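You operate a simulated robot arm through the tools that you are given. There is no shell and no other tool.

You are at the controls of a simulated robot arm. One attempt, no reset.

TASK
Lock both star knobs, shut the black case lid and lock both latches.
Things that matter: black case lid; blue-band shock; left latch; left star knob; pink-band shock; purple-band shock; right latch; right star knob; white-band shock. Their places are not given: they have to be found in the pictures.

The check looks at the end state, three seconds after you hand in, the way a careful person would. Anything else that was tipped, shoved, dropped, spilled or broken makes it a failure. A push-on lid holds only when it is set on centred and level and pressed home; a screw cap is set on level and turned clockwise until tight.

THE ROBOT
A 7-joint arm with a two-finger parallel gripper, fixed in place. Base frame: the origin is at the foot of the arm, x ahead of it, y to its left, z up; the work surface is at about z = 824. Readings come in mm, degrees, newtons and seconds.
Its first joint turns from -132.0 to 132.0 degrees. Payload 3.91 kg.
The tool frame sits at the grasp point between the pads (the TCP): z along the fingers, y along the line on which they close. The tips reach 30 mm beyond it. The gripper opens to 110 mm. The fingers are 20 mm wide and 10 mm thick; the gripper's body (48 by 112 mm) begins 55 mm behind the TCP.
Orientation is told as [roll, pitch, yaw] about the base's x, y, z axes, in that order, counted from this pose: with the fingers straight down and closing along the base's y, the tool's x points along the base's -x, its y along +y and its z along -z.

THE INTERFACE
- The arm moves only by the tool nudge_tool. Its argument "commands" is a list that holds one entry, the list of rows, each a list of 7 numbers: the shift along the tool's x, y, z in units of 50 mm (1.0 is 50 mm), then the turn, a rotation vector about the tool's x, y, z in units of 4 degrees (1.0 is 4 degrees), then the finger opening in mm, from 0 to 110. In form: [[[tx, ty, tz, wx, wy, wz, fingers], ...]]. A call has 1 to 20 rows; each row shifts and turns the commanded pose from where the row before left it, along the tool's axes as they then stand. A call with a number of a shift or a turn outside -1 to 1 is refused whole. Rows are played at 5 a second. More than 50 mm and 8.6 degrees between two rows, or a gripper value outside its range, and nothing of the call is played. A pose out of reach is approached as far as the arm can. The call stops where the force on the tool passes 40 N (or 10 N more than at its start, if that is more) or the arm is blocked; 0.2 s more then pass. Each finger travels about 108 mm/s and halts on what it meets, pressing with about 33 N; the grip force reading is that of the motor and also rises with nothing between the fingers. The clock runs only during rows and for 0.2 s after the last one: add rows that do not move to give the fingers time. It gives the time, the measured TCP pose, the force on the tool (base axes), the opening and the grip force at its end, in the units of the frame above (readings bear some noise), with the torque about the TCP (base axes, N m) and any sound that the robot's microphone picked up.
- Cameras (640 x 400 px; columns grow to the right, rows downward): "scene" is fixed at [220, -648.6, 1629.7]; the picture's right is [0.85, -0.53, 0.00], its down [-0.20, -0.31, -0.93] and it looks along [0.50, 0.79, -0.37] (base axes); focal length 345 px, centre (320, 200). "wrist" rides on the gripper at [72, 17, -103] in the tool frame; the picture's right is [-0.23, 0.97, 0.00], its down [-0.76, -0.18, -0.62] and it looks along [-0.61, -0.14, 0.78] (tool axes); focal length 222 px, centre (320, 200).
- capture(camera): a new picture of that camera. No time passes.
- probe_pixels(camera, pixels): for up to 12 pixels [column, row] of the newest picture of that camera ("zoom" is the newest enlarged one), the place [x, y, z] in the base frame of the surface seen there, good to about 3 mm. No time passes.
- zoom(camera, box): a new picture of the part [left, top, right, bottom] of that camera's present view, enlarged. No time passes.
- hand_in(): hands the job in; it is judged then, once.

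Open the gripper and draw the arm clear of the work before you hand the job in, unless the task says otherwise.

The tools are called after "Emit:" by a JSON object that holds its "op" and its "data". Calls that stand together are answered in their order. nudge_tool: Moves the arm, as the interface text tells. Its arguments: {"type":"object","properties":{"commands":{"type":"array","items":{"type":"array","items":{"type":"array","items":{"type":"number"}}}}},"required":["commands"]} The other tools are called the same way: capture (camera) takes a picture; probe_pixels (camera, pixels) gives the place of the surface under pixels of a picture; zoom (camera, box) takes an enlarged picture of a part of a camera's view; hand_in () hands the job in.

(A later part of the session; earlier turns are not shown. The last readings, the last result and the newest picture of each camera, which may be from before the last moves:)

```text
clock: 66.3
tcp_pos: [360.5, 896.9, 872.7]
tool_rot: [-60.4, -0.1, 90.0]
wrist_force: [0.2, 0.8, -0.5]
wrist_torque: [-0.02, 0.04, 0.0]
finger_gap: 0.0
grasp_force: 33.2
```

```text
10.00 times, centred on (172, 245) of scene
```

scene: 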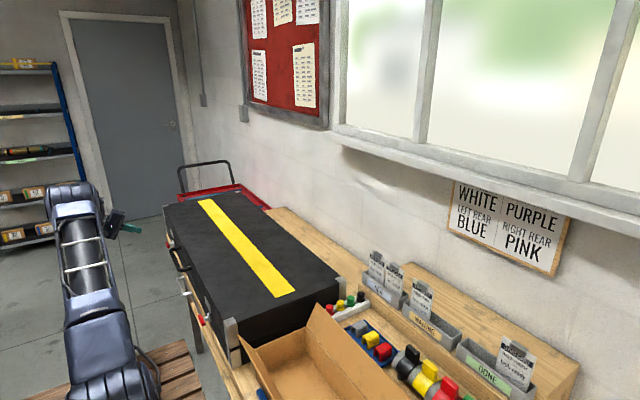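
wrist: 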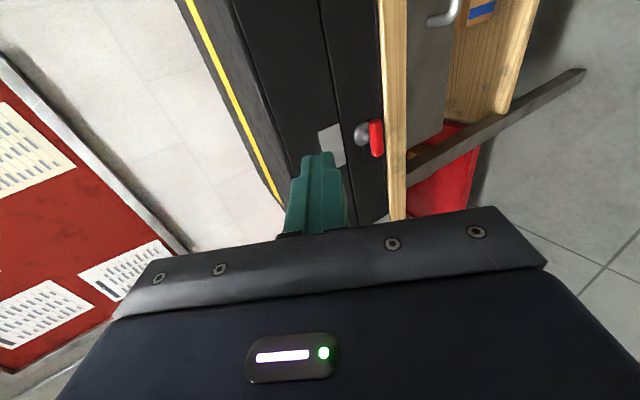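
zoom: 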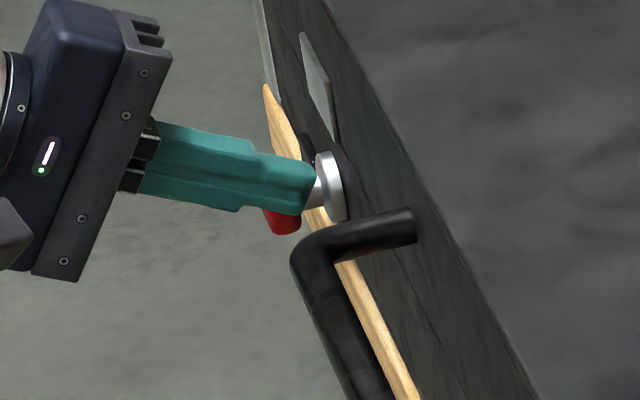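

Little resistance so far. I press 9 mm more and look again.

Emit:
{"op": "nudge_tool", "data": {"commands": [[[-0.01, 0.052, 0.03, 0, 0, 0, 0], [-0.01, 0.052, 0.03, 0, 0, 0, 0], [-0.01, 0.052, 0.03, 0, 0, 0, 0], [0, 0, 0, 0, 0, 0, 0]]]}}

Emit:
{"op": "zoom", "data": {"camera": "wrist", "box": [260, 80, 420, 180]}}

Emit:
{"op": "zoom", "data": {"camera": "scene", "box": [140, 225, 204, 265]}}

```text
clock: 67.3
tcp_pos: [361.4, 899.1, 861.1]
tool_rot: [-60.2, -0.2, 90.0]
wrist_force: [0.3, -0.8, 0.4]
wrist_torque: [0.01, 0.0, 0.0]
finger_gap: 0.1
grasp_force: 32.9
```

```text
4.00 times, centred on (340, 130) of wrist
```

zoom: 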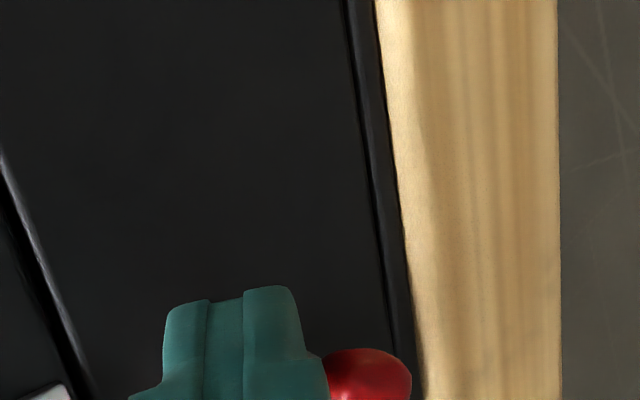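

```text
10.00 times, centred on (172, 245) of scene
```

zoom: 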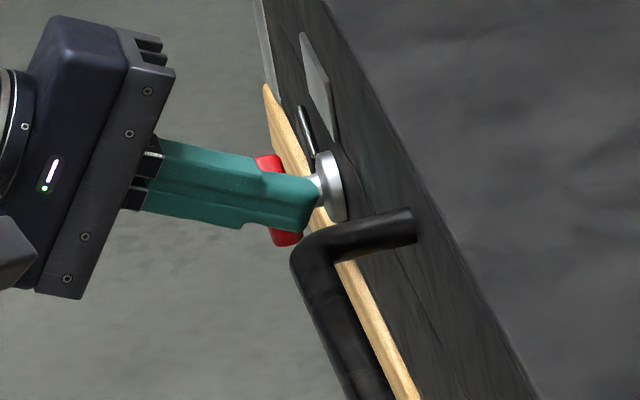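

The latch is turning: the tongue has risen and the handle's far end is up. I continue around the arc: down and toward +y.

Emit:
{"op": "nudge_tool", "data": {"commands": [[[-0.04, 0.052, 0.03, 0, 0, 0, 0], [-0.06, 0.052, 0.03, 0, 0, 0, 0], [-0.06, 0.052, 0.03, 0, 0, 0, 0], [-0.06, 0.035, 0.02, 0, 0, 0, 0], [0, 0, 0, 0, 0, 0, 0]]]}}

Emit:
{"op": "zoom", "data": {"camera": "scene", "box": [140, 225, 204, 265]}}

Emit:
{"op": "zoom", "data": {"camera": "wrist", "box": [260, 80, 420, 180]}}

```text
clock: 68.5
tcp_pos: [361.6, 909.6, 852.4]
tool_rot: [-60.3, -0.2, 90.0]
wrist_force: [0.2, 0.1, 0.4]
wrist_torque: [-0.03, -0.01, 0.02]
finger_gap: 0.0
grasp_force: 33.0
```

```text
10.00 times, centred on (172, 245) of scene
```

zoom: 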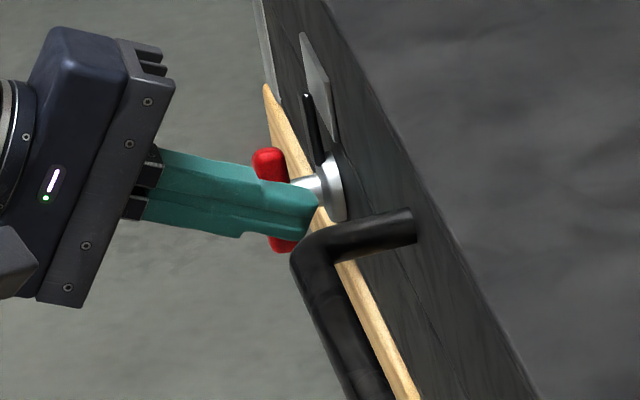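

```text
4.00 times, centred on (340, 130) of wrist
```

zoom: 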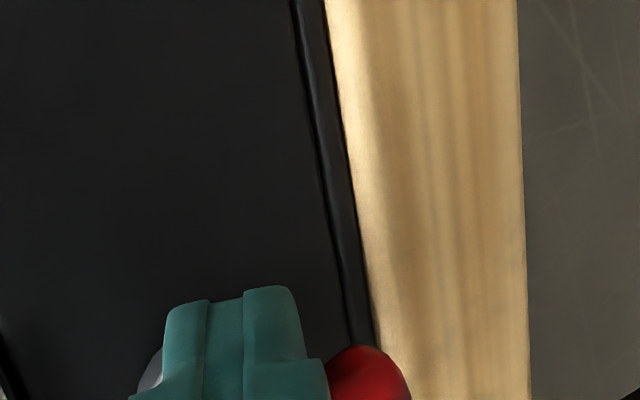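

The handle is nearly vertical. I go a bit lower and push on toward +y until it firms up against its stop.

Emit:
{"op": "nudge_tool", "data": {"commands": [[[0, 0.07, 0.04, 0, 0, 0, 0], [-0.04, 0.017, 0.01, 0, 0, 0, 0], [-0.04, 0, 0, 0, 0, 0, 0], [-0.04, 0, 0, 0, 0, 0, 0], [0, 0, 0, 0, 0, 0, 0]]]}}

Emit:
{"op": "zoom", "data": {"camera": "scene", "box": [140, 225, 204, 265]}}

```text
clock: 69.4
tcp_pos: [361.4, 912.1, 845.7]
tool_rot: [-60.3, 0.0, 89.6]
wrist_force: [-5.4, -17.4, 6.0]
wrist_torque: [0.04, -0.15, -0.07]
finger_gap: 0.0
grasp_force: 33.1
stopped in row 4: the force on the tool passed its limit at 48 N (the readings are from after the stop); the commanded pose is now the measured one
```

```text
10.00 times, centred on (172, 245) of scene
```

zoom: 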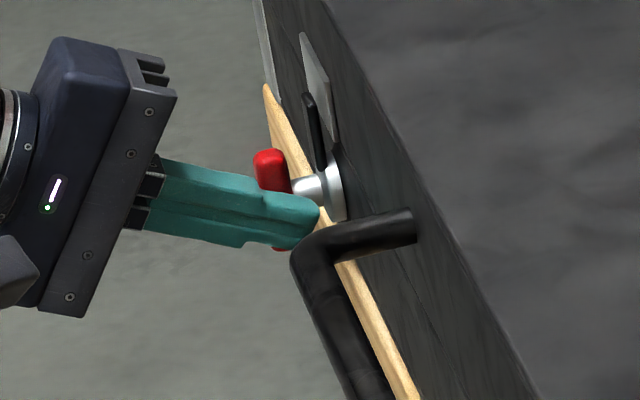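

It hit a firm stop (48 N). I back off toward -y and withdraw to look at the latch.

Emit:
{"op": "nudge_tool", "data": {"commands": [[[0.2, 0, 0, 0, 0, 0, 0], [0.2, 0, 0, 0, 0, 0, 0], [0, 0, -0.8, 0, 0, 0, 0], [0, 0, -0.9, 0, 0, 0, 0], [0, 0, -0.9, 0, 0, 0, 0], [0, 0, 0, 0, 0, 0, 0]]]}}

Emit:
{"op": "zoom", "data": {"camera": "scene", "box": [155, 225, 203, 255]}}

Emit:
{"op": "capture", "data": {"camera": "wrist"}}

```text
clock: 70.8
tcp_pos: [247.9, 892.7, 909.5]
tool_rot: [-60.3, 0.0, 89.7]
wrist_force: [-0.4, 0.6, 0.5]
wrist_torque: [0.0, 0.03, -0.01]
finger_gap: 0.1
grasp_force: 33.5
```

```text
13.33 times, centred on (179, 240) of scene
```

zoom: 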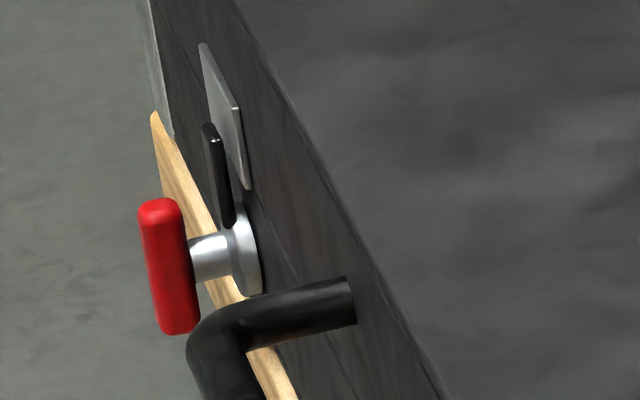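

```text
taken
```

wrist: 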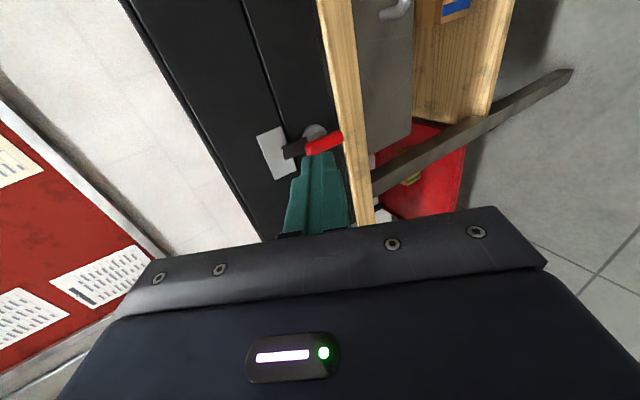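

The left handle is now upright and the tongue reaches up over the lid plate. I zoom in to judge the angle.

Emit:
{"op": "zoom", "data": {"camera": "wrist", "box": [240, 105, 368, 185]}}

Emit:
{"op": "probe_pixels", "data": {"camera": "zoom", "pixels": [[350, 220], [400, 190], [440, 175], [480, 160], [240, 240], [290, 220], [140, 180], [170, 320], [400, 110], [420, 230]]}}

```text
5.00 times, centred on (304, 145) of wrist
```

zoom: 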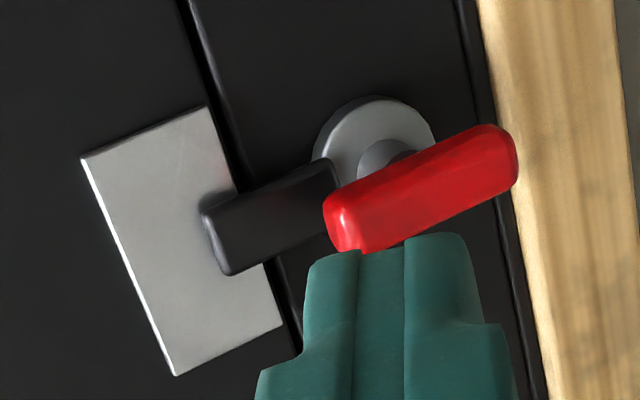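

```text
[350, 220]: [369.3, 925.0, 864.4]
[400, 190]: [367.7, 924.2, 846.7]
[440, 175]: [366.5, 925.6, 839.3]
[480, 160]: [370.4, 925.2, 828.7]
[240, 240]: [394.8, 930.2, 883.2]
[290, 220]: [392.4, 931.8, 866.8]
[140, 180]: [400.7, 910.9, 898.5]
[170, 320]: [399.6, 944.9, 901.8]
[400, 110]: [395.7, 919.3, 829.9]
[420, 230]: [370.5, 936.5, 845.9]
```

Left latch is locked: its handle runs along z at y=925 and the tongue overlaps the plate. Before moving to the right latch, I check the drawer pull and what lies around it.

Emit:
{"op": "zoom", "data": {"camera": "scene", "box": [176, 265, 256, 345]}}

Emit:
{"op": "probe_pixels", "data": {"camera": "scene", "pixels": [[186, 284], [190, 293], [196, 291], [209, 320], [206, 317], [212, 325], [217, 317], [205, 331], [222, 330], [228, 345], [240, 352], [200, 350]]}}

```text
5.00 times, centred on (216, 305) of scene
```

zoom: 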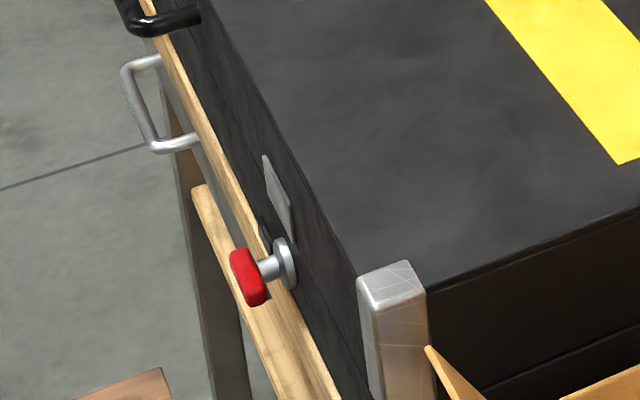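

```text
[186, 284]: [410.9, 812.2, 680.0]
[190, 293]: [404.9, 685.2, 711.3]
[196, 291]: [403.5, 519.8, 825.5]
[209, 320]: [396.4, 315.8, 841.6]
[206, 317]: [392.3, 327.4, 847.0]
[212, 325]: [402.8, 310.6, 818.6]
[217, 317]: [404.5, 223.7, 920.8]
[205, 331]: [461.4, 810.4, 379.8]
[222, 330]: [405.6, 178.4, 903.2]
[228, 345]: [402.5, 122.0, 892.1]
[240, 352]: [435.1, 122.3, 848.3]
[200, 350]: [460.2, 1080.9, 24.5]
```

I probe the drawer pull directly in the zoomed picture.

Emit:
{"op": "probe_pixels", "data": {"camera": "zoom", "pixels": [[135, 105], [150, 135], [175, 145], [150, 62], [195, 140], [245, 280], [283, 255], [275, 200]]}}

```text
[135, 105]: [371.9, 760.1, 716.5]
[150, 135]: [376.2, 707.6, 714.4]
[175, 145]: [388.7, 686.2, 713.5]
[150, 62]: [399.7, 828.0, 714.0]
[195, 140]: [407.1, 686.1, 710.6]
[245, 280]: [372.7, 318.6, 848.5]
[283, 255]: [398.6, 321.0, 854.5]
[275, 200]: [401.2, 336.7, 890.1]
```

The pull is far below (z≈714), so no conflict. I move back along -y, then rotate the tool 40° about vertical so it will point +x/-y with the wrist kept away from the robot's base.

Emit:
{"op": "nudge_tool", "data": {"commands": [[[0.9, 0, 0, 0, 0, 0, 0], [0.9, 0, 0, 0, 0, 0, 0], [0.9, 0, 0, 0, 0, 0, 0], [0.9, 0, 0, 0, 0, 0, 0], [0.5, 0, 0, 0, 0, 0, 0], [0, 0, 0, 0, 0.866, 0.5, 0], [0, 0, 0, 0, 0.866, 0.5, 0], [0, 0, 0, 0, 0.866, 0.5, 0], [0, 0, 0, 0, 0.866, 0.5, 0], [0, 0, 0, 0, 0.866, 0.5, 0], [0, 0, 0, 0, 0.866, 0.5, 0], [0, 0, 0, 0, 0.866, 0.5, 0], [0, 0, 0, 0, 0.866, 0.5, 0], [0, 0, 0, 0, 0.866, 0.5, 0], [0, 0, 0, 0, 0.866, 0.5, 0], [0, 0, 0, 0, 0, 0, 0]]]}}

Emit:
{"op": "capture", "data": {"camera": "scene"}}

Emit:
{"op": "capture", "data": {"camera": "wrist"}}

```text
clock: 74.2
tcp_pos: [246.8, 689.1, 910.0]
tool_rot: [-60.2, 0.0, 49.7]
wrist_force: [0.3, -0.5, -0.8]
wrist_torque: [0.0, -0.01, 0.02]
finger_gap: 0.0
grasp_force: 33.2
```

```text
taken
```

scene: 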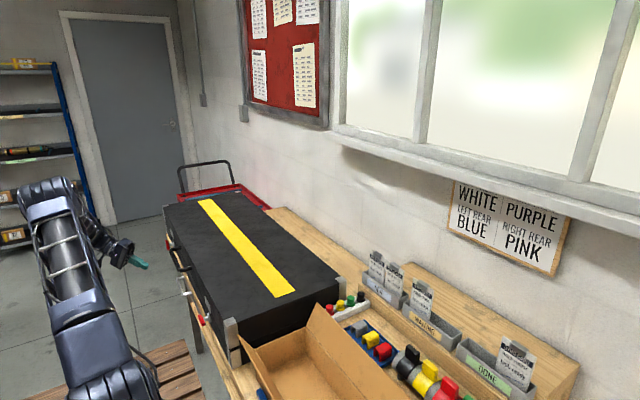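

```text
taken
```

wrist: 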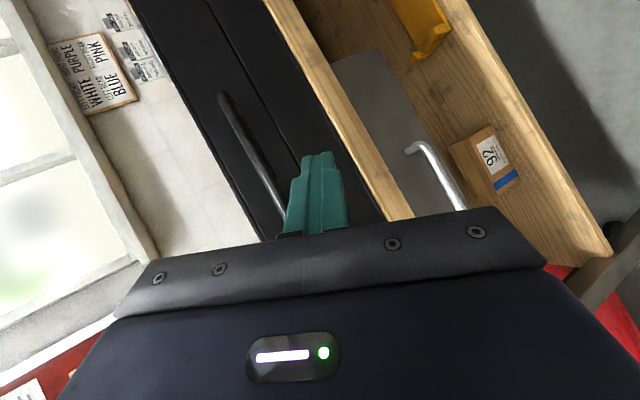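

Orientation is as planned. I raise the tilt to 76° (nearly horizontal), then glide to a standoff in front of the right latch.

Emit:
{"op": "nudge_tool", "data": {"commands": [[[0, 0, 0, 1, 0, 0, 0], [0, 0, 0, 1, 0, 0, 0], [0, 0, 0, 1, 0, 0, 0], [0, 0, 0, 1, 0, 0, 0], [0.526, -0.132, 0.637, 0, 0, 0, 0], [0.526, -0.132, 0.637, 0, 0, 0, 0], [0.526, -0.132, 0.637, 0, 0, 0, 0], [0.526, -0.132, 0.637, 0, 0, 0, 0], [0.526, -0.132, 0.637, 0, 0, 0, 0], [0.526, -0.132, 0.637, 0, 0, 0, 0], [0.526, -0.132, 0.637, 0, 0, 0, 0], [0.526, -0.132, 0.637, 0, 0, 0, 0], [0, 0, 0, 0, 0, 0, 0]]]}}

Emit:
{"op": "capture", "data": {"camera": "scene"}}

Emit:
{"op": "capture", "data": {"camera": "wrist"}}

```text
clock: 77.0
tcp_pos: [310.5, 360.0, 900.0]
tool_rot: [-76.2, -0.2, 49.9]
wrist_force: [0.2, -0.7, -0.1]
wrist_torque: [0.03, 0.0, 0.03]
finger_gap: 0.0
grasp_force: 32.9
```

```text
taken
```

scene: 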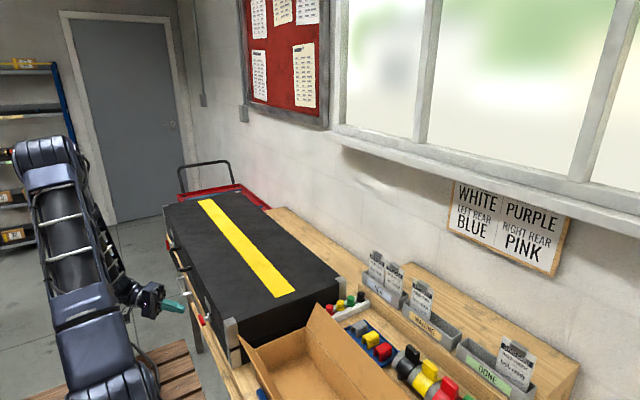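

```text
taken
```

wrist: 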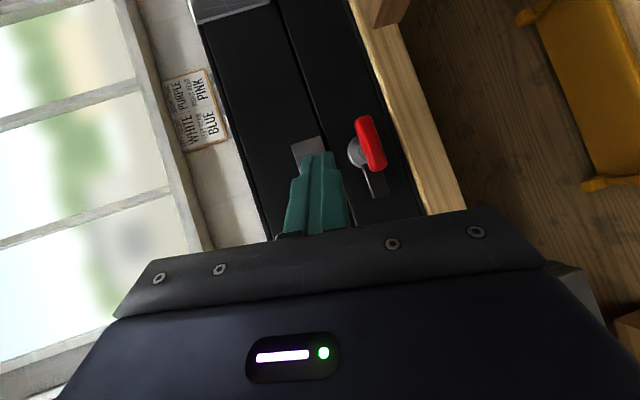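

The arm reaches the standoff exactly. The right latch handle shows at (370, 143); I probe it.

Emit:
{"op": "zoom", "data": {"camera": "wrist", "box": [290, 90, 434, 210]}}

Emit:
{"op": "probe_pixels", "data": {"camera": "wrist", "pixels": [[364, 122], [368, 135], [372, 150], [376, 165], [362, 118], [380, 168], [356, 150], [352, 152], [305, 150], [375, 190]]}}

```text
3.33 times, centred on (362, 150) of wrist
```

zoom: 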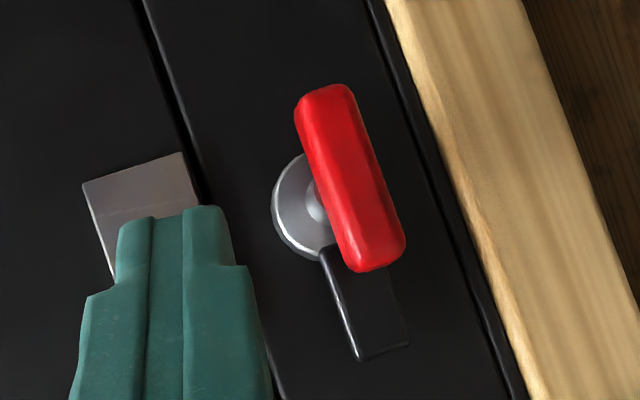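

```text
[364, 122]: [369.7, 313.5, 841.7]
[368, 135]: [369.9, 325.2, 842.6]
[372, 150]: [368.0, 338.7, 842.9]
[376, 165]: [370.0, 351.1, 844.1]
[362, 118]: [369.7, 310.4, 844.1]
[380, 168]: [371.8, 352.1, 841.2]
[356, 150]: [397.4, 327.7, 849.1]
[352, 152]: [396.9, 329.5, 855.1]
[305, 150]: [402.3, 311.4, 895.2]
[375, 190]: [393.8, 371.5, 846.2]
```

The handle spans y≈306-356 at z≈845, as expected. I advance so the fingertip is just above its -y end.

Emit:
{"op": "nudge_tool", "data": {"commands": [[[0.03, 0, 0.627, 0, 0, 0, 0], [0.03, 0, 0.627, 0, 0, 0, 0], [0, 0, 0, 0, 0, 0, 0]]]}}

Emit:
{"op": "zoom", "data": {"camera": "wrist", "box": [260, 90, 420, 190]}}

Emit:
{"op": "zoom", "data": {"camera": "scene", "box": [180, 295, 244, 335]}}

```text
clock: 77.8
tcp_pos: [353.2, 318.4, 885.3]
tool_rot: [-76.3, -0.1, 49.8]
wrist_force: [-0.9, 0.0, -0.4]
wrist_torque: [0.0, 0.0, -0.02]
finger_gap: 0.1
grasp_force: 33.1
```

```text
4.00 times, centred on (340, 140) of wrist
```

zoom: 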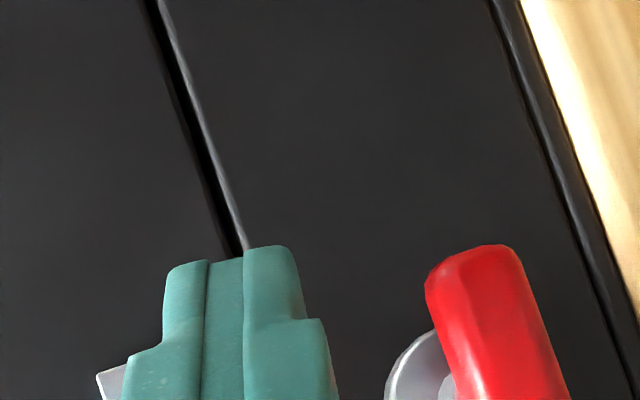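

```text
10.00 times, centred on (212, 315) of scene
```

zoom: 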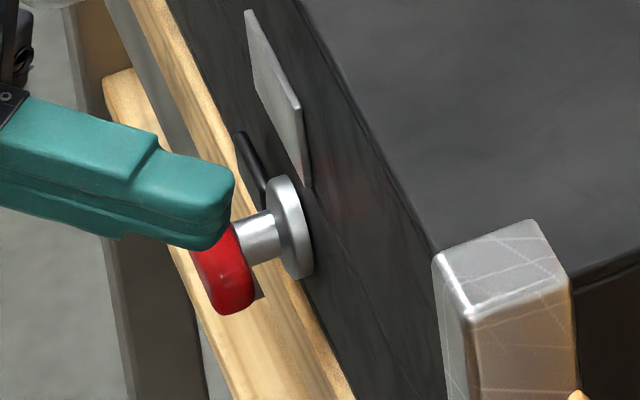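

Aligned. I shift 4 mm toward +y for better overlap, then lower in 3 mm steps.

Emit:
{"op": "nudge_tool", "data": {"commands": [[[-0.087, 0.005, -0.02, 0, 0, 0, 0], [0, 0.058, 0.0145, 0, 0, 0, 0], [0, 0.058, 0.0145, 0, 0, 0, 0], [0, 0.058, 0.0145, 0, 0, 0, 0], [0, 0.058, 0.0145, 0, 0, 0, 0], [0, 0.058, 0.0145, 0, 0, 0, 0], [0, 0.058, 0.0145, 0, 0, 0, 0], [0, 0, 0, 0, 0, 0, 0]]]}}

Emit:
{"op": "zoom", "data": {"camera": "scene", "box": [180, 295, 244, 335]}}

Emit:
{"op": "zoom", "data": {"camera": "wrist", "box": [260, 90, 420, 190]}}

```text
clock: 79.6
tcp_pos: [356.8, 321.5, 867.3]
tool_rot: [-76.3, -0.2, 49.7]
wrist_force: [0.9, -0.4, -0.5]
wrist_torque: [0.04, 0.02, 0.02]
finger_gap: 0.0
grasp_force: 33.2
```

```text
10.00 times, centred on (212, 315) of scene
```

zoom: 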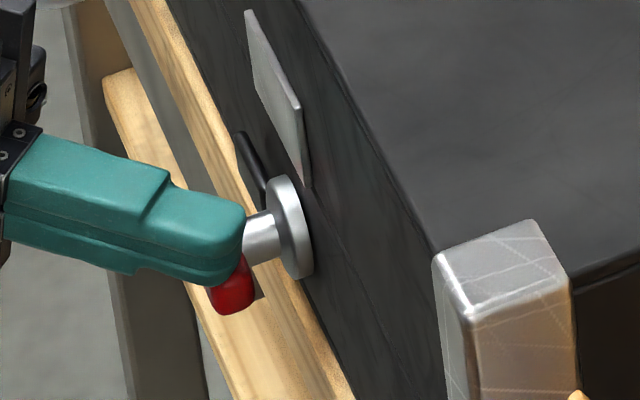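

```text
4.00 times, centred on (340, 140) of wrist
```

zoom: 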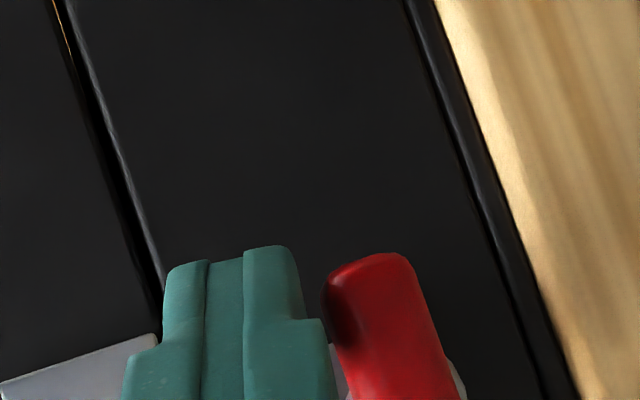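

Close to contact. I press down another 12 mm with a slight -y drift to stay on the handle's outer part.

Emit:
{"op": "nudge_tool", "data": {"commands": [[[0.008, 0.056, 0.02, 0, 0, 0, 0], [0.008, 0.056, 0.02, 0, 0, 0, 0], [0.008, 0.056, 0.02, 0, 0, 0, 0], [0.008, 0.056, 0.02, 0, 0, 0, 0], [0, 0, 0, 0, 0, 0, 0]]]}}

Emit:
{"op": "zoom", "data": {"camera": "scene", "box": [180, 295, 244, 335]}}

Emit:
{"op": "zoom", "data": {"camera": "wrist", "box": [260, 90, 420, 190]}}

```text
clock: 80.8
tcp_pos: [357.2, 318.9, 855.8]
tool_rot: [-76.1, -0.1, 49.8]
wrist_force: [1.0, -6.8, 2.1]
wrist_torque: [-0.09, 0.01, -0.08]
finger_gap: 0.3
grasp_force: 33.0
```

```text
10.00 times, centred on (212, 315) of scene
```

zoom: 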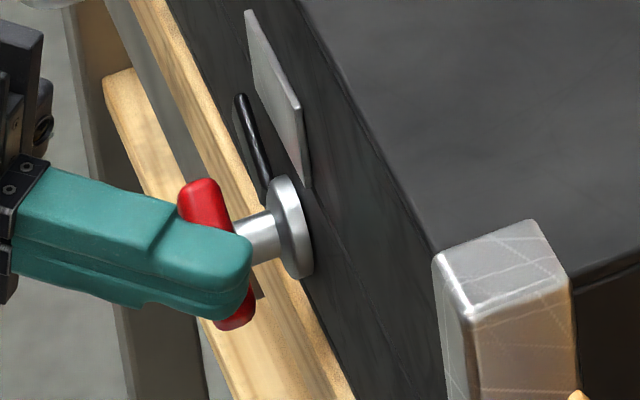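

```text
4.00 times, centred on (340, 140) of wrist
```

zoom: 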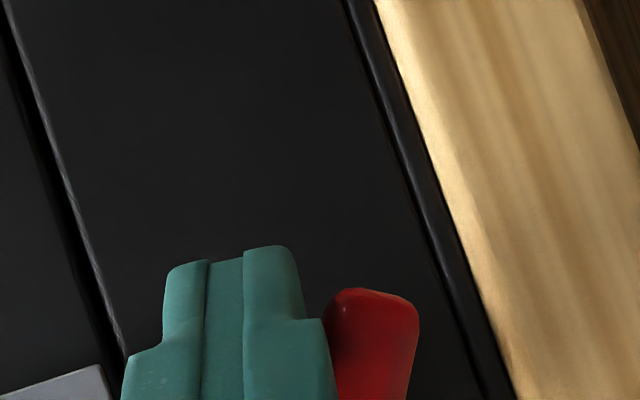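

The latch is at roughly 50°. I go lower along its arc (slightly -y first, then down) to keep leverage on the lower end.

Emit:
{"op": "nudge_tool", "data": {"commands": [[[0.043, 0.075, 0.029, 0, 0, 0, 0], [0.013, 0.06, 0.006, 0, 0, 0, 0], [0.013, 0.06, 0.006, 0, 0, 0, 0], [0, 0, 0, 0, 0, 0, 0]]]}}

Emit:
{"op": "zoom", "data": {"camera": "scene", "box": [180, 295, 244, 335]}}

Emit:
{"op": "zoom", "data": {"camera": "wrist", "box": [260, 90, 420, 190]}}

```text
clock: 81.8
tcp_pos: [353.9, 318.2, 845.2]
tool_rot: [-76.2, -0.2, 49.6]
wrist_force: [-1.1, 0.0, 0.9]
wrist_torque: [-0.02, -0.01, -0.02]
finger_gap: 0.0
grasp_force: 33.1
```

```text
10.00 times, centred on (212, 315) of scene
```

zoom: 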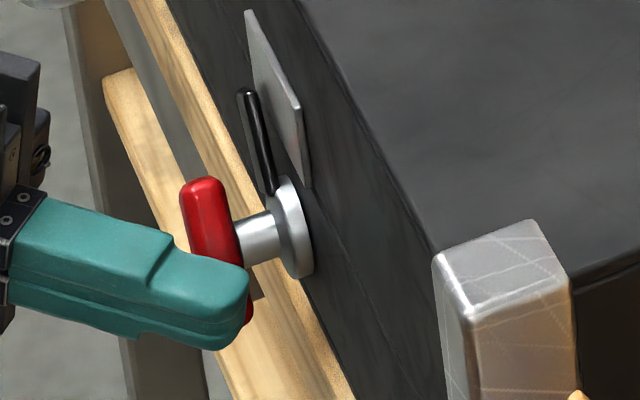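

```text
4.00 times, centred on (340, 140) of wrist
```

zoom: 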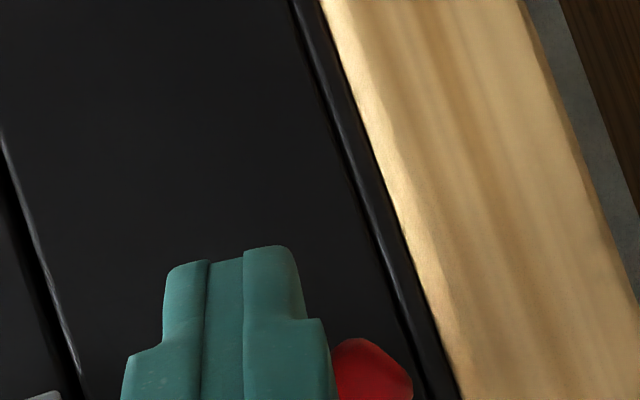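

The handle is nearly upright. I lower 3 mm and push toward +y until it meets its stop.

Emit:
{"op": "nudge_tool", "data": {"commands": [[[0, 0.058, 0.0145, 0, 0, 0, 0], [-0.031, 0.006, -0.025, 0, 0, 0, 0], [-0.031, 0.006, -0.025, 0, 0, 0, 0], [-0.031, 0.006, -0.025, 0, 0, 0, 0], [-0.031, 0.006, -0.025, 0, 0, 0, 0], [0, 0, 0, 0, 0, 0, 0]]]}}

Emit:
{"op": "zoom", "data": {"camera": "scene", "box": [180, 295, 244, 335]}}

```text
clock: 82.9
tcp_pos: [351.7, 320.8, 840.6]
tool_rot: [-76.4, 0.1, 49.5]
wrist_force: [-3.0, -6.4, 0.4]
wrist_torque: [0.01, 0.07, -0.1]
finger_gap: 0.1
grasp_force: 34.0
stopped in row 5: the force on the tool passed its limit at 45 N (the readings are from after the stop); the commanded pose is now the measured one
```

```text
10.00 times, centred on (212, 315) of scene
```

zoom: 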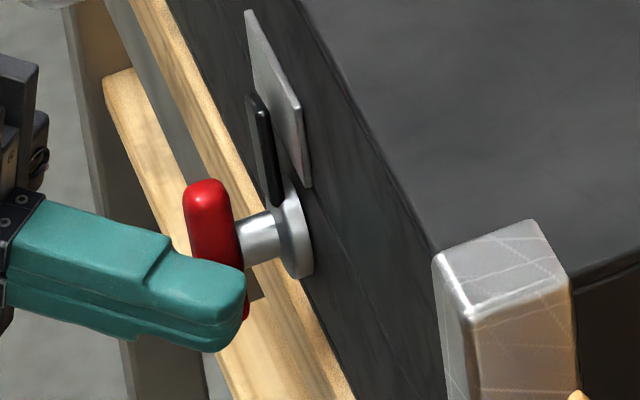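

Firm stop at 45 N and the tongue is up over the plate. I ease off toward -y, then retract straight away from the case.

Emit:
{"op": "nudge_tool", "data": {"commands": [[[0.092, -0.019, 0.075, 0, 0, 0, 0], [0.257, 0.074, -0.297, 0, 0, 0, 0], [0.514, 0.148, -0.594, 0, 0, 0, 0], [0.514, 0.148, -0.594, 0, 0, 0, 0], [0, 0, 0, 0, 0, 0, 0]]]}}

Emit:
{"op": "zoom", "data": {"camera": "scene", "box": [180, 295, 244, 335]}}

Emit:
{"op": "capture", "data": {"camera": "wrist"}}

```text
clock: 84.1
tcp_pos: [253.1, 315.8, 841.8]
tool_rot: [-76.3, 0.0, 49.5]
wrist_force: [0.4, -0.1, 0.5]
wrist_torque: [0.0, -0.02, 0.0]
finger_gap: 0.0
grasp_force: 32.8
```

```text
10.00 times, centred on (212, 315) of scene
```

zoom: 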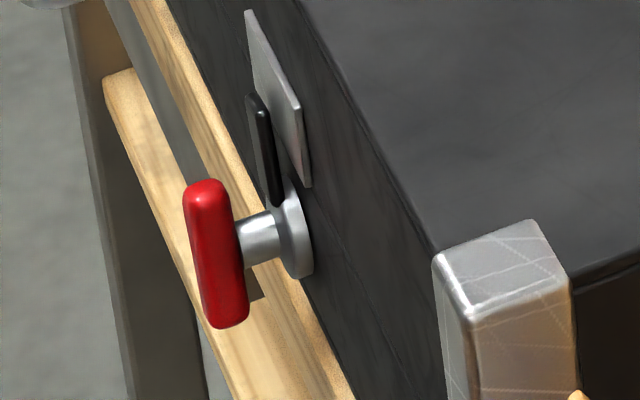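

```text
taken
```

wrist: 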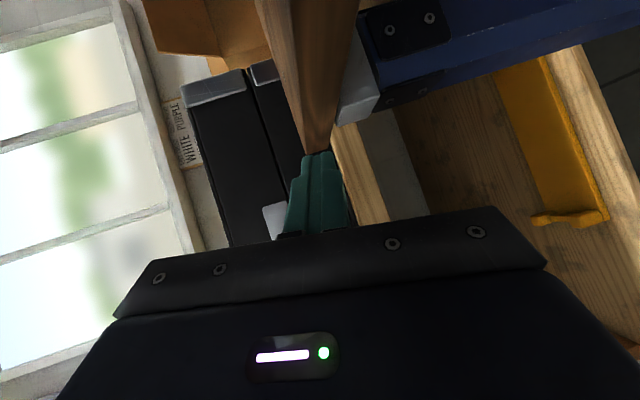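

The right latch handle is upright with the tongue over the plate. A brown wooden piece appears near (320, 80) in the wrist view, so I probe it before moving away.

Emit:
{"op": "probe_pixels", "data": {"camera": "wrist", "pixels": [[315, 50], [320, 100], [316, 140], [290, 20], [350, 100], [420, 60], [275, 220], [200, 30], [345, 30], [230, 130]]}}

Emit:
{"op": "capture", "data": {"camera": "scene"}}

Emit:
{"op": "zoom", "data": {"camera": "scene", "box": [60, 240, 260, 400]}}

```text
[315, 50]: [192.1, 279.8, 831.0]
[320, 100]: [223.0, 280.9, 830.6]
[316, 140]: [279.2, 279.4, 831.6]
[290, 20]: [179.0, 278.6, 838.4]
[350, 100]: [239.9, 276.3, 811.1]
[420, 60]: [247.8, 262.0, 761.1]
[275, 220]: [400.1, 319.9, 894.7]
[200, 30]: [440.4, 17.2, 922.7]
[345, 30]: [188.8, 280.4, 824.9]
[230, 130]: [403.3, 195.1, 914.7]
```

```text
taken
```

scene: 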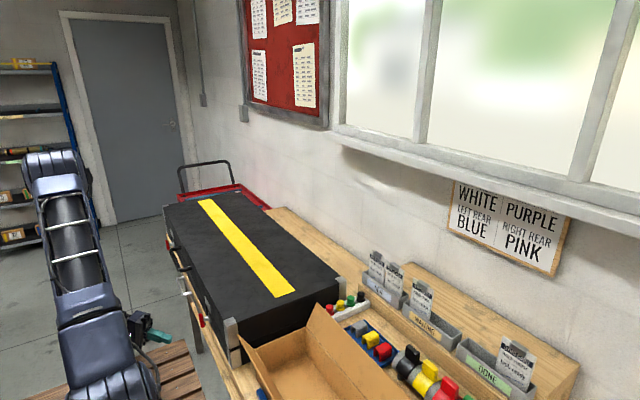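

```text
2.50 times, centred on (160, 320) of scene
```

zoom: 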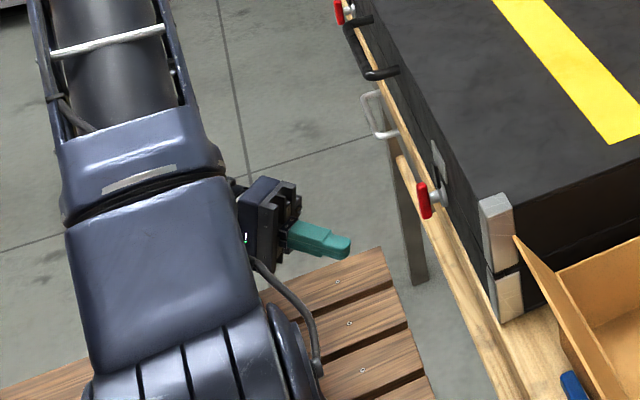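

The brown piece is the edge of the robot's own slatted stand (z≈831, y≤280), about 10 mm from the tip; nothing was touched. I lift up and away toward +y.

Emit:
{"op": "nudge_tool", "data": {"commands": [[[-0.306, -0.81, -0.468, 0, 0, 0, 0], [-0.306, -0.81, -0.468, 0, 0, 0, 0], [-0.306, -0.81, -0.468, 0, 0, 0, 0], [-0.306, -0.81, -0.468, 0, 0, 0, 0], [-0.306, -0.81, -0.468, 0, 0, 0, 30], [0, 0, 0, 0, 0, 0, 60], [0, 0, 0, 0, 0, 0, 60]]]}}

Emit:
{"op": "capture", "data": {"camera": "wrist"}}

Emit:
{"op": "capture", "data": {"camera": "scene"}}

```text
clock: 85.7
tcp_pos: [252.2, 417.9, 1066.6]
tool_rot: [-76.4, 0.0, 49.6]
wrist_force: [0.3, -0.4, 0.4]
wrist_torque: [-0.01, 0.03, 0.01]
finger_gap: 59.9
grasp_force: 0.0
```

```text
taken
```

wrist: 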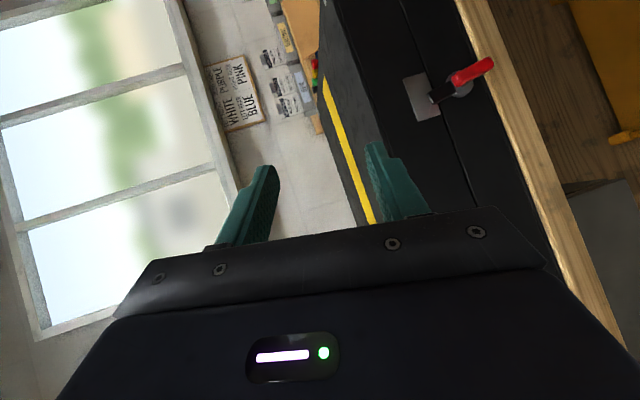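

```text
taken
```

scene: 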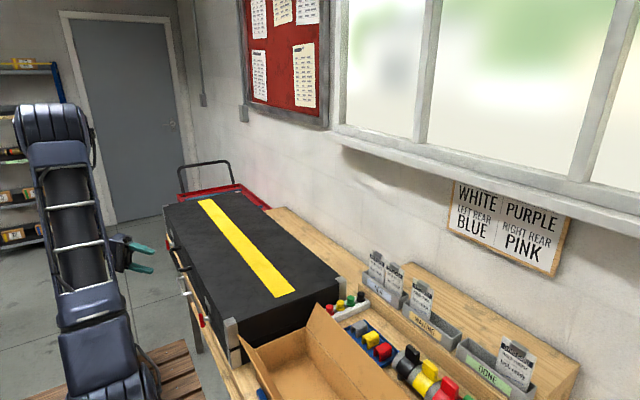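

The arm is clear with the gripper open. I verify the right latch from the wrist view (around (465, 80)), and both latches and the lid seam from the scene view.

Emit:
{"op": "zoom", "data": {"camera": "wrist", "box": [385, 35, 513, 125]}}

Emit:
{"op": "probe_pixels", "data": {"camera": "wrist", "pixels": [[460, 78], [470, 72], [486, 65], [436, 98], [445, 92], [415, 95], [430, 110]]}}

Emit:
{"op": "zoom", "data": {"camera": "scene", "box": [155, 220, 219, 260]}}

Emit:
{"op": "zoom", "data": {"camera": "scene", "box": [190, 280, 350, 380]}}

Emit:
{"op": "probe_pixels", "data": {"camera": "scene", "pixels": [[240, 230], [300, 300], [200, 215], [320, 270], [180, 210], [230, 300]]}}

```text
4.44 times, centred on (449, 80) of wrist
```

zoom: 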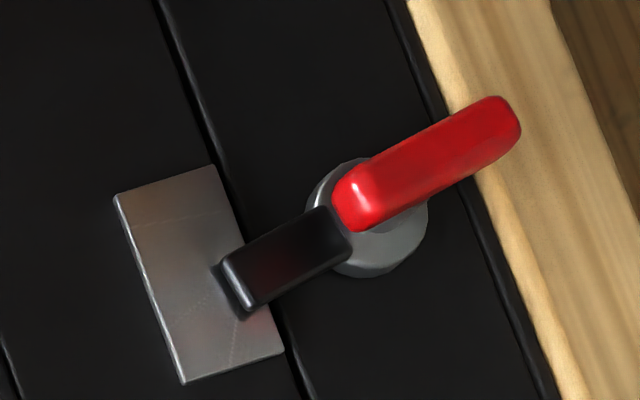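

```text
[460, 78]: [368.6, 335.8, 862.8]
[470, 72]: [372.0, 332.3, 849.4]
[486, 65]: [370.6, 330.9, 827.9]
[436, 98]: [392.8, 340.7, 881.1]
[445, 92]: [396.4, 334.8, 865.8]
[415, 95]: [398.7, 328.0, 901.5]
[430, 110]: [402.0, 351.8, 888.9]
```

```text
10.00 times, centred on (187, 240) of scene
```

zoom: 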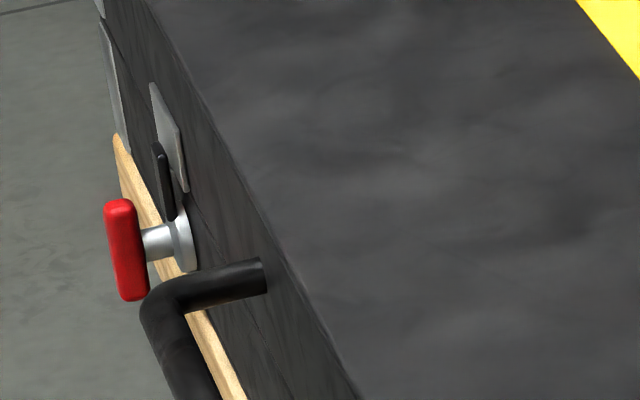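

```text
4.00 times, centred on (270, 330) of scene
```

zoom: 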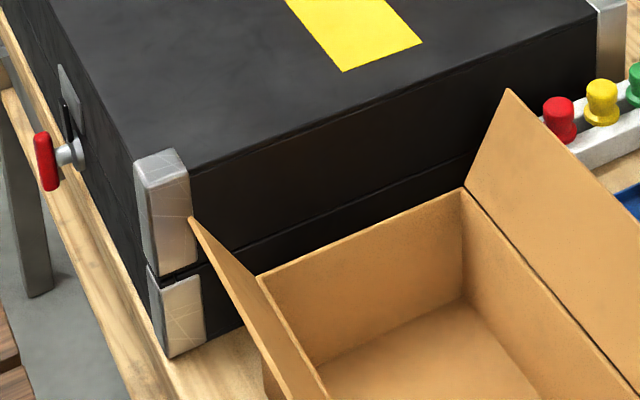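

```text
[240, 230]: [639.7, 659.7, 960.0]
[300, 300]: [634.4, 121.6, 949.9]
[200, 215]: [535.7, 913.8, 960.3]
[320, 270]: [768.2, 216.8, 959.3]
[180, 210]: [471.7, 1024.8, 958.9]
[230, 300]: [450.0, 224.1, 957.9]
```

The lid is level (z 958-960 everywhere). I probe the right latch handle more finely to make sure it is fully upright.

Emit:
{"op": "zoom", "data": {"camera": "wrist", "box": [417, 50, 497, 100]}}

Emit:
{"op": "probe_pixels", "data": {"camera": "zoom", "pixels": [[330, 230], [350, 260], [400, 190], [420, 225], [480, 150], [500, 180], [540, 115], [560, 140], [100, 350], [200, 300], [150, 300], [180, 350]]}}

```text
8.00 times, centred on (457, 75) of wrist
```

zoom: 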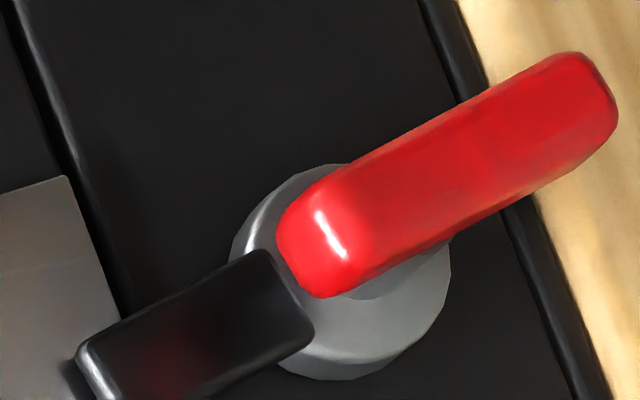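

```text
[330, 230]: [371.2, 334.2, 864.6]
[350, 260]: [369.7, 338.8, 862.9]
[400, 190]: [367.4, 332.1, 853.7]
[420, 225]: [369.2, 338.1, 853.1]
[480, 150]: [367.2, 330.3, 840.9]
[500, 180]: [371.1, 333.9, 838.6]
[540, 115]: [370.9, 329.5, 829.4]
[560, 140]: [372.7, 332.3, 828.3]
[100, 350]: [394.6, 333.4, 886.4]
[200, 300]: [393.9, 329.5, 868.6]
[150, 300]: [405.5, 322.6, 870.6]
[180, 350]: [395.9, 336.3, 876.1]
```

Compared with the left one, the right handle and tongue lean about 8° (top at y≈336, bottom at y≈331), so it is not fully turned. I close the fingers and come back to push its upper end toward -y from the +y side; first to a standoff.

Emit:
{"op": "nudge_tool", "data": {"commands": [[[-0.194, 0.805, 0.4215, 0, 0, 0, 30], [-0.194, 0.805, 0.4215, 0, 0, 0, 0], [-0.194, 0.805, 0.4215, 0, 0, 0, 0], [-0.194, 0.805, 0.4215, 0, 0, 0, 0], [0, 0, 0, 0, 0, 0, 0]]]}}

Emit:
{"op": "capture", "data": {"camera": "wrist"}}

Emit:
{"op": "zoom", "data": {"camera": "wrist", "box": [300, 40, 460, 140]}}

```text
clock: 86.9
tcp_pos: [312.1, 419.4, 888.9]
tool_rot: [-76.5, -0.1, 49.6]
wrist_force: [0.8, 0.1, -0.3]
wrist_torque: [-0.01, 0.01, -0.01]
finger_gap: 0.0
grasp_force: 33.1
```

```text
taken
```

wrist: 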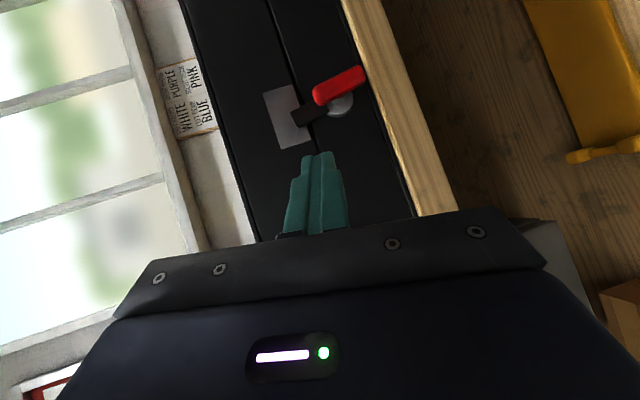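

```text
4.00 times, centred on (380, 90) of wrist
```

zoom: 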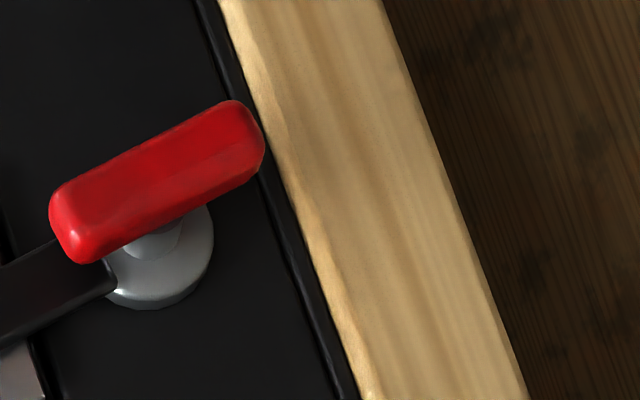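

This view shows the handle squarely; I probe along its centreline to confirm the lean before pushing.

Emit:
{"op": "probe_pixels", "data": {"camera": "zoom", "pixels": [[80, 215], [110, 198], [140, 183], [170, 168], [200, 152], [230, 137], [65, 240], [85, 255], [20, 280], [60, 265], [150, 240], [20, 330]]}}

```text
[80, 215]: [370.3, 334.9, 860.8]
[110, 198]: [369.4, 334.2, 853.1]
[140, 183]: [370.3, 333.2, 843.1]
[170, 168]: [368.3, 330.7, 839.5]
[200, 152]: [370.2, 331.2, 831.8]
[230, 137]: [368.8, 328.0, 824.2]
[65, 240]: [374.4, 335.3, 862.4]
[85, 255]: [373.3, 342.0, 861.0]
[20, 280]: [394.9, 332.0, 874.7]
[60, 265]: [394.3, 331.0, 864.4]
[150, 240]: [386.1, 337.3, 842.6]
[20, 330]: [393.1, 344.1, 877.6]
```

The handle leans about 10° short of upright. I advance to place the closed tip on the +y side of its upper end.

Emit:
{"op": "nudge_tool", "data": {"commands": [[[-0.02, 0.031, 0.605, 0, 0, 0, 0], [-0.02, 0.031, 0.605, 0, 0, 0, 0], [0, 0, 0, 0, 0, 0, 0]]]}}

Emit:
{"op": "zoom", "data": {"camera": "scene", "box": [180, 295, 244, 335]}}

Emit:
{"op": "zoom", "data": {"camera": "wrist", "box": [260, 60, 420, 160]}}

```text
clock: 87.7
tcp_pos: [357.9, 382.7, 872.1]
tool_rot: [-76.3, 0.0, 49.5]
wrist_force: [0.5, -0.2, 0.1]
wrist_torque: [0.02, -0.01, -0.01]
finger_gap: 0.0
grasp_force: 33.0
```

```text
10.00 times, centred on (212, 315) of scene
```

zoom: 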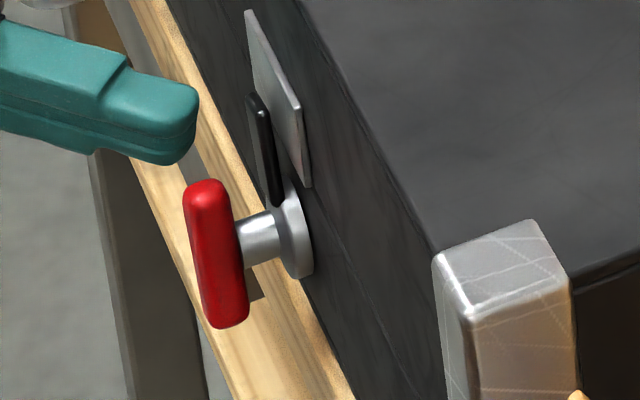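

```text
4.00 times, centred on (340, 110) of wrist
```

zoom: 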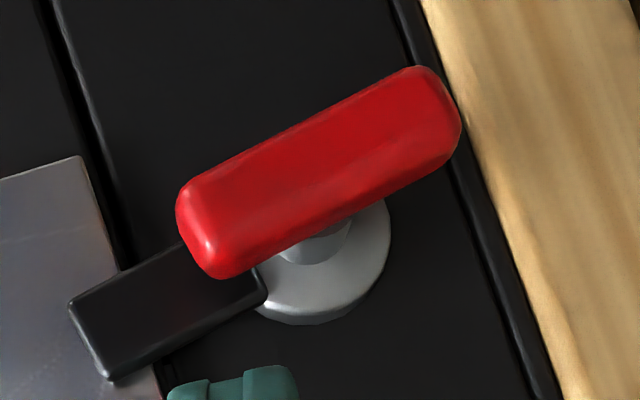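

The tip is below/left of the handle's upper end and clear of the tongue. I push toward -y in 2 mm steps until it meets the stop.

Emit:
{"op": "nudge_tool", "data": {"commands": [[[0.118, -0.031, 0.04, 0, 0, 0, 0], [0.062, -0.012, 0.05, 0, 0, 0, 0], [0.031, -0.006, 0.025, 0, 0, 0, 0], [0.031, -0.006, 0.025, 0, 0, 0, 0], [0.031, -0.006, 0.025, 0, 0, 0, 0], [0.031, -0.006, 0.025, 0, 0, 0, 0], [0, 0, 0, 0, 0, 0, 0]]]}}

Emit:
{"op": "zoom", "data": {"camera": "wrist", "box": [260, 60, 420, 160]}}

Emit:
{"op": "zoom", "data": {"camera": "scene", "box": [180, 295, 244, 335]}}

```text
clock: 89.3
tcp_pos: [355.6, 364.8, 874.9]
tool_rot: [-76.4, 0.0, 49.6]
wrist_force: [-4.2, 8.6, 23.5]
wrist_torque: [-0.54, -0.33, 0.01]
finger_gap: 0.2
grasp_force: 32.7
```

```text
4.00 times, centred on (340, 110) of wrist
```

zoom: 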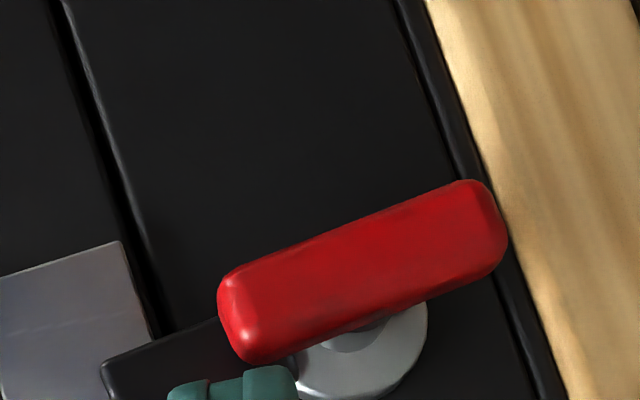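

```text
10.00 times, centred on (212, 315) of scene
```

zoom: 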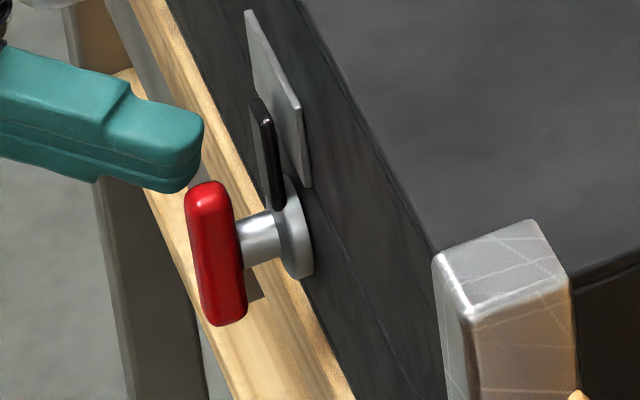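

The force is mostly upward, so the tip is riding on the handle's rounded top end. I back off 7 mm, lower 9 mm, and push again.

Emit:
{"op": "nudge_tool", "data": {"commands": [[[-0.107, 0.022, -0.087, 0, 0, 0, 0], [0, 0.087, 0.022, 0, 0, 0, 0], [0, 0.087, 0.022, 0, 0, 0, 0], [0.062, -0.012, 0.05, 0, 0, 0, 0], [0.031, -0.006, 0.025, 0, 0, 0, 0], [0.031, -0.006, 0.025, 0, 0, 0, 0], [0, 0, 0, 0, 0, 0, 0]]]}}

Emit:
{"op": "zoom", "data": {"camera": "wrist", "box": [260, 60, 420, 160]}}

Emit:
{"op": "zoom", "data": {"camera": "scene", "box": [180, 295, 244, 335]}}

```text
clock: 90.9
tcp_pos: [354.8, 364.5, 864.3]
tool_rot: [-76.3, -0.1, 49.7]
wrist_force: [1.1, 27.3, -1.0]
wrist_torque: [0.06, -0.05, 0.45]
finger_gap: 0.4
grasp_force: 33.4
```

```text
4.00 times, centred on (340, 110) of wrist
```

zoom: 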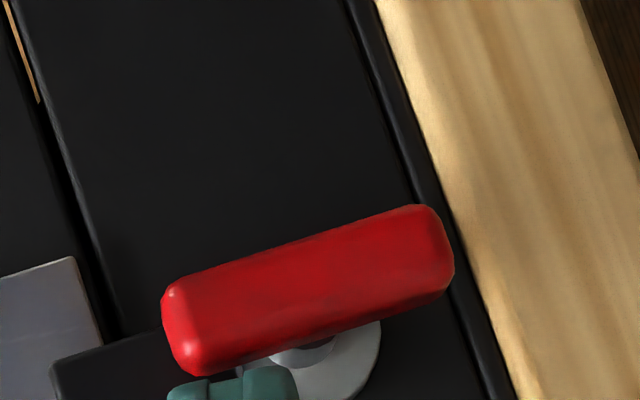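

```text
10.00 times, centred on (212, 315) of scene
```

zoom: 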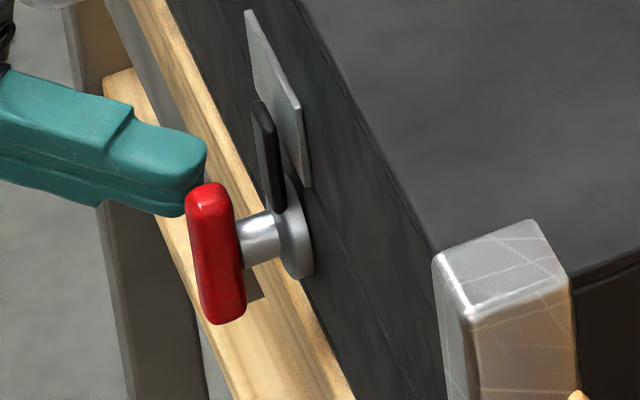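

Now Fy is a clean 27 N against the handle and it looks parallel to the plate's edge. I push 1 mm more to confirm the stop.

Emit:
{"op": "nudge_tool", "data": {"commands": [[[0.016, -0.003, 0.0125, 0, 0, 0, 0], [0.016, -0.003, 0.0125, 0, 0, 0, 0], [0, 0, 0, 0, 0, 0, 0]]]}}

Emit:
{"op": "zoom", "data": {"camera": "wrist", "box": [260, 60, 420, 160]}}

```text
clock: 91.4
tcp_pos: [355.1, 365.0, 864.4]
tool_rot: [-76.2, -0.2, 49.8]
wrist_force: [0.2, 8.2, -1.8]
wrist_torque: [0.12, -0.05, 0.09]
finger_gap: 0.1
grasp_force: 33.1
stopped in row 2: the force on the tool passed its limit at 43 N (the readings are from after the stop); the commanded pose is now the measured one
```

```text
4.00 times, centred on (340, 110) of wrist
```

zoom: 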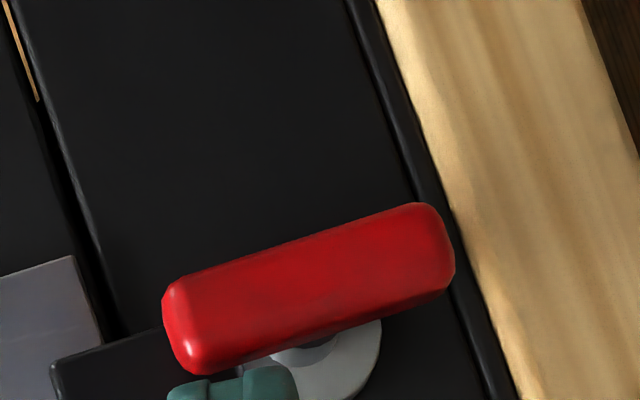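

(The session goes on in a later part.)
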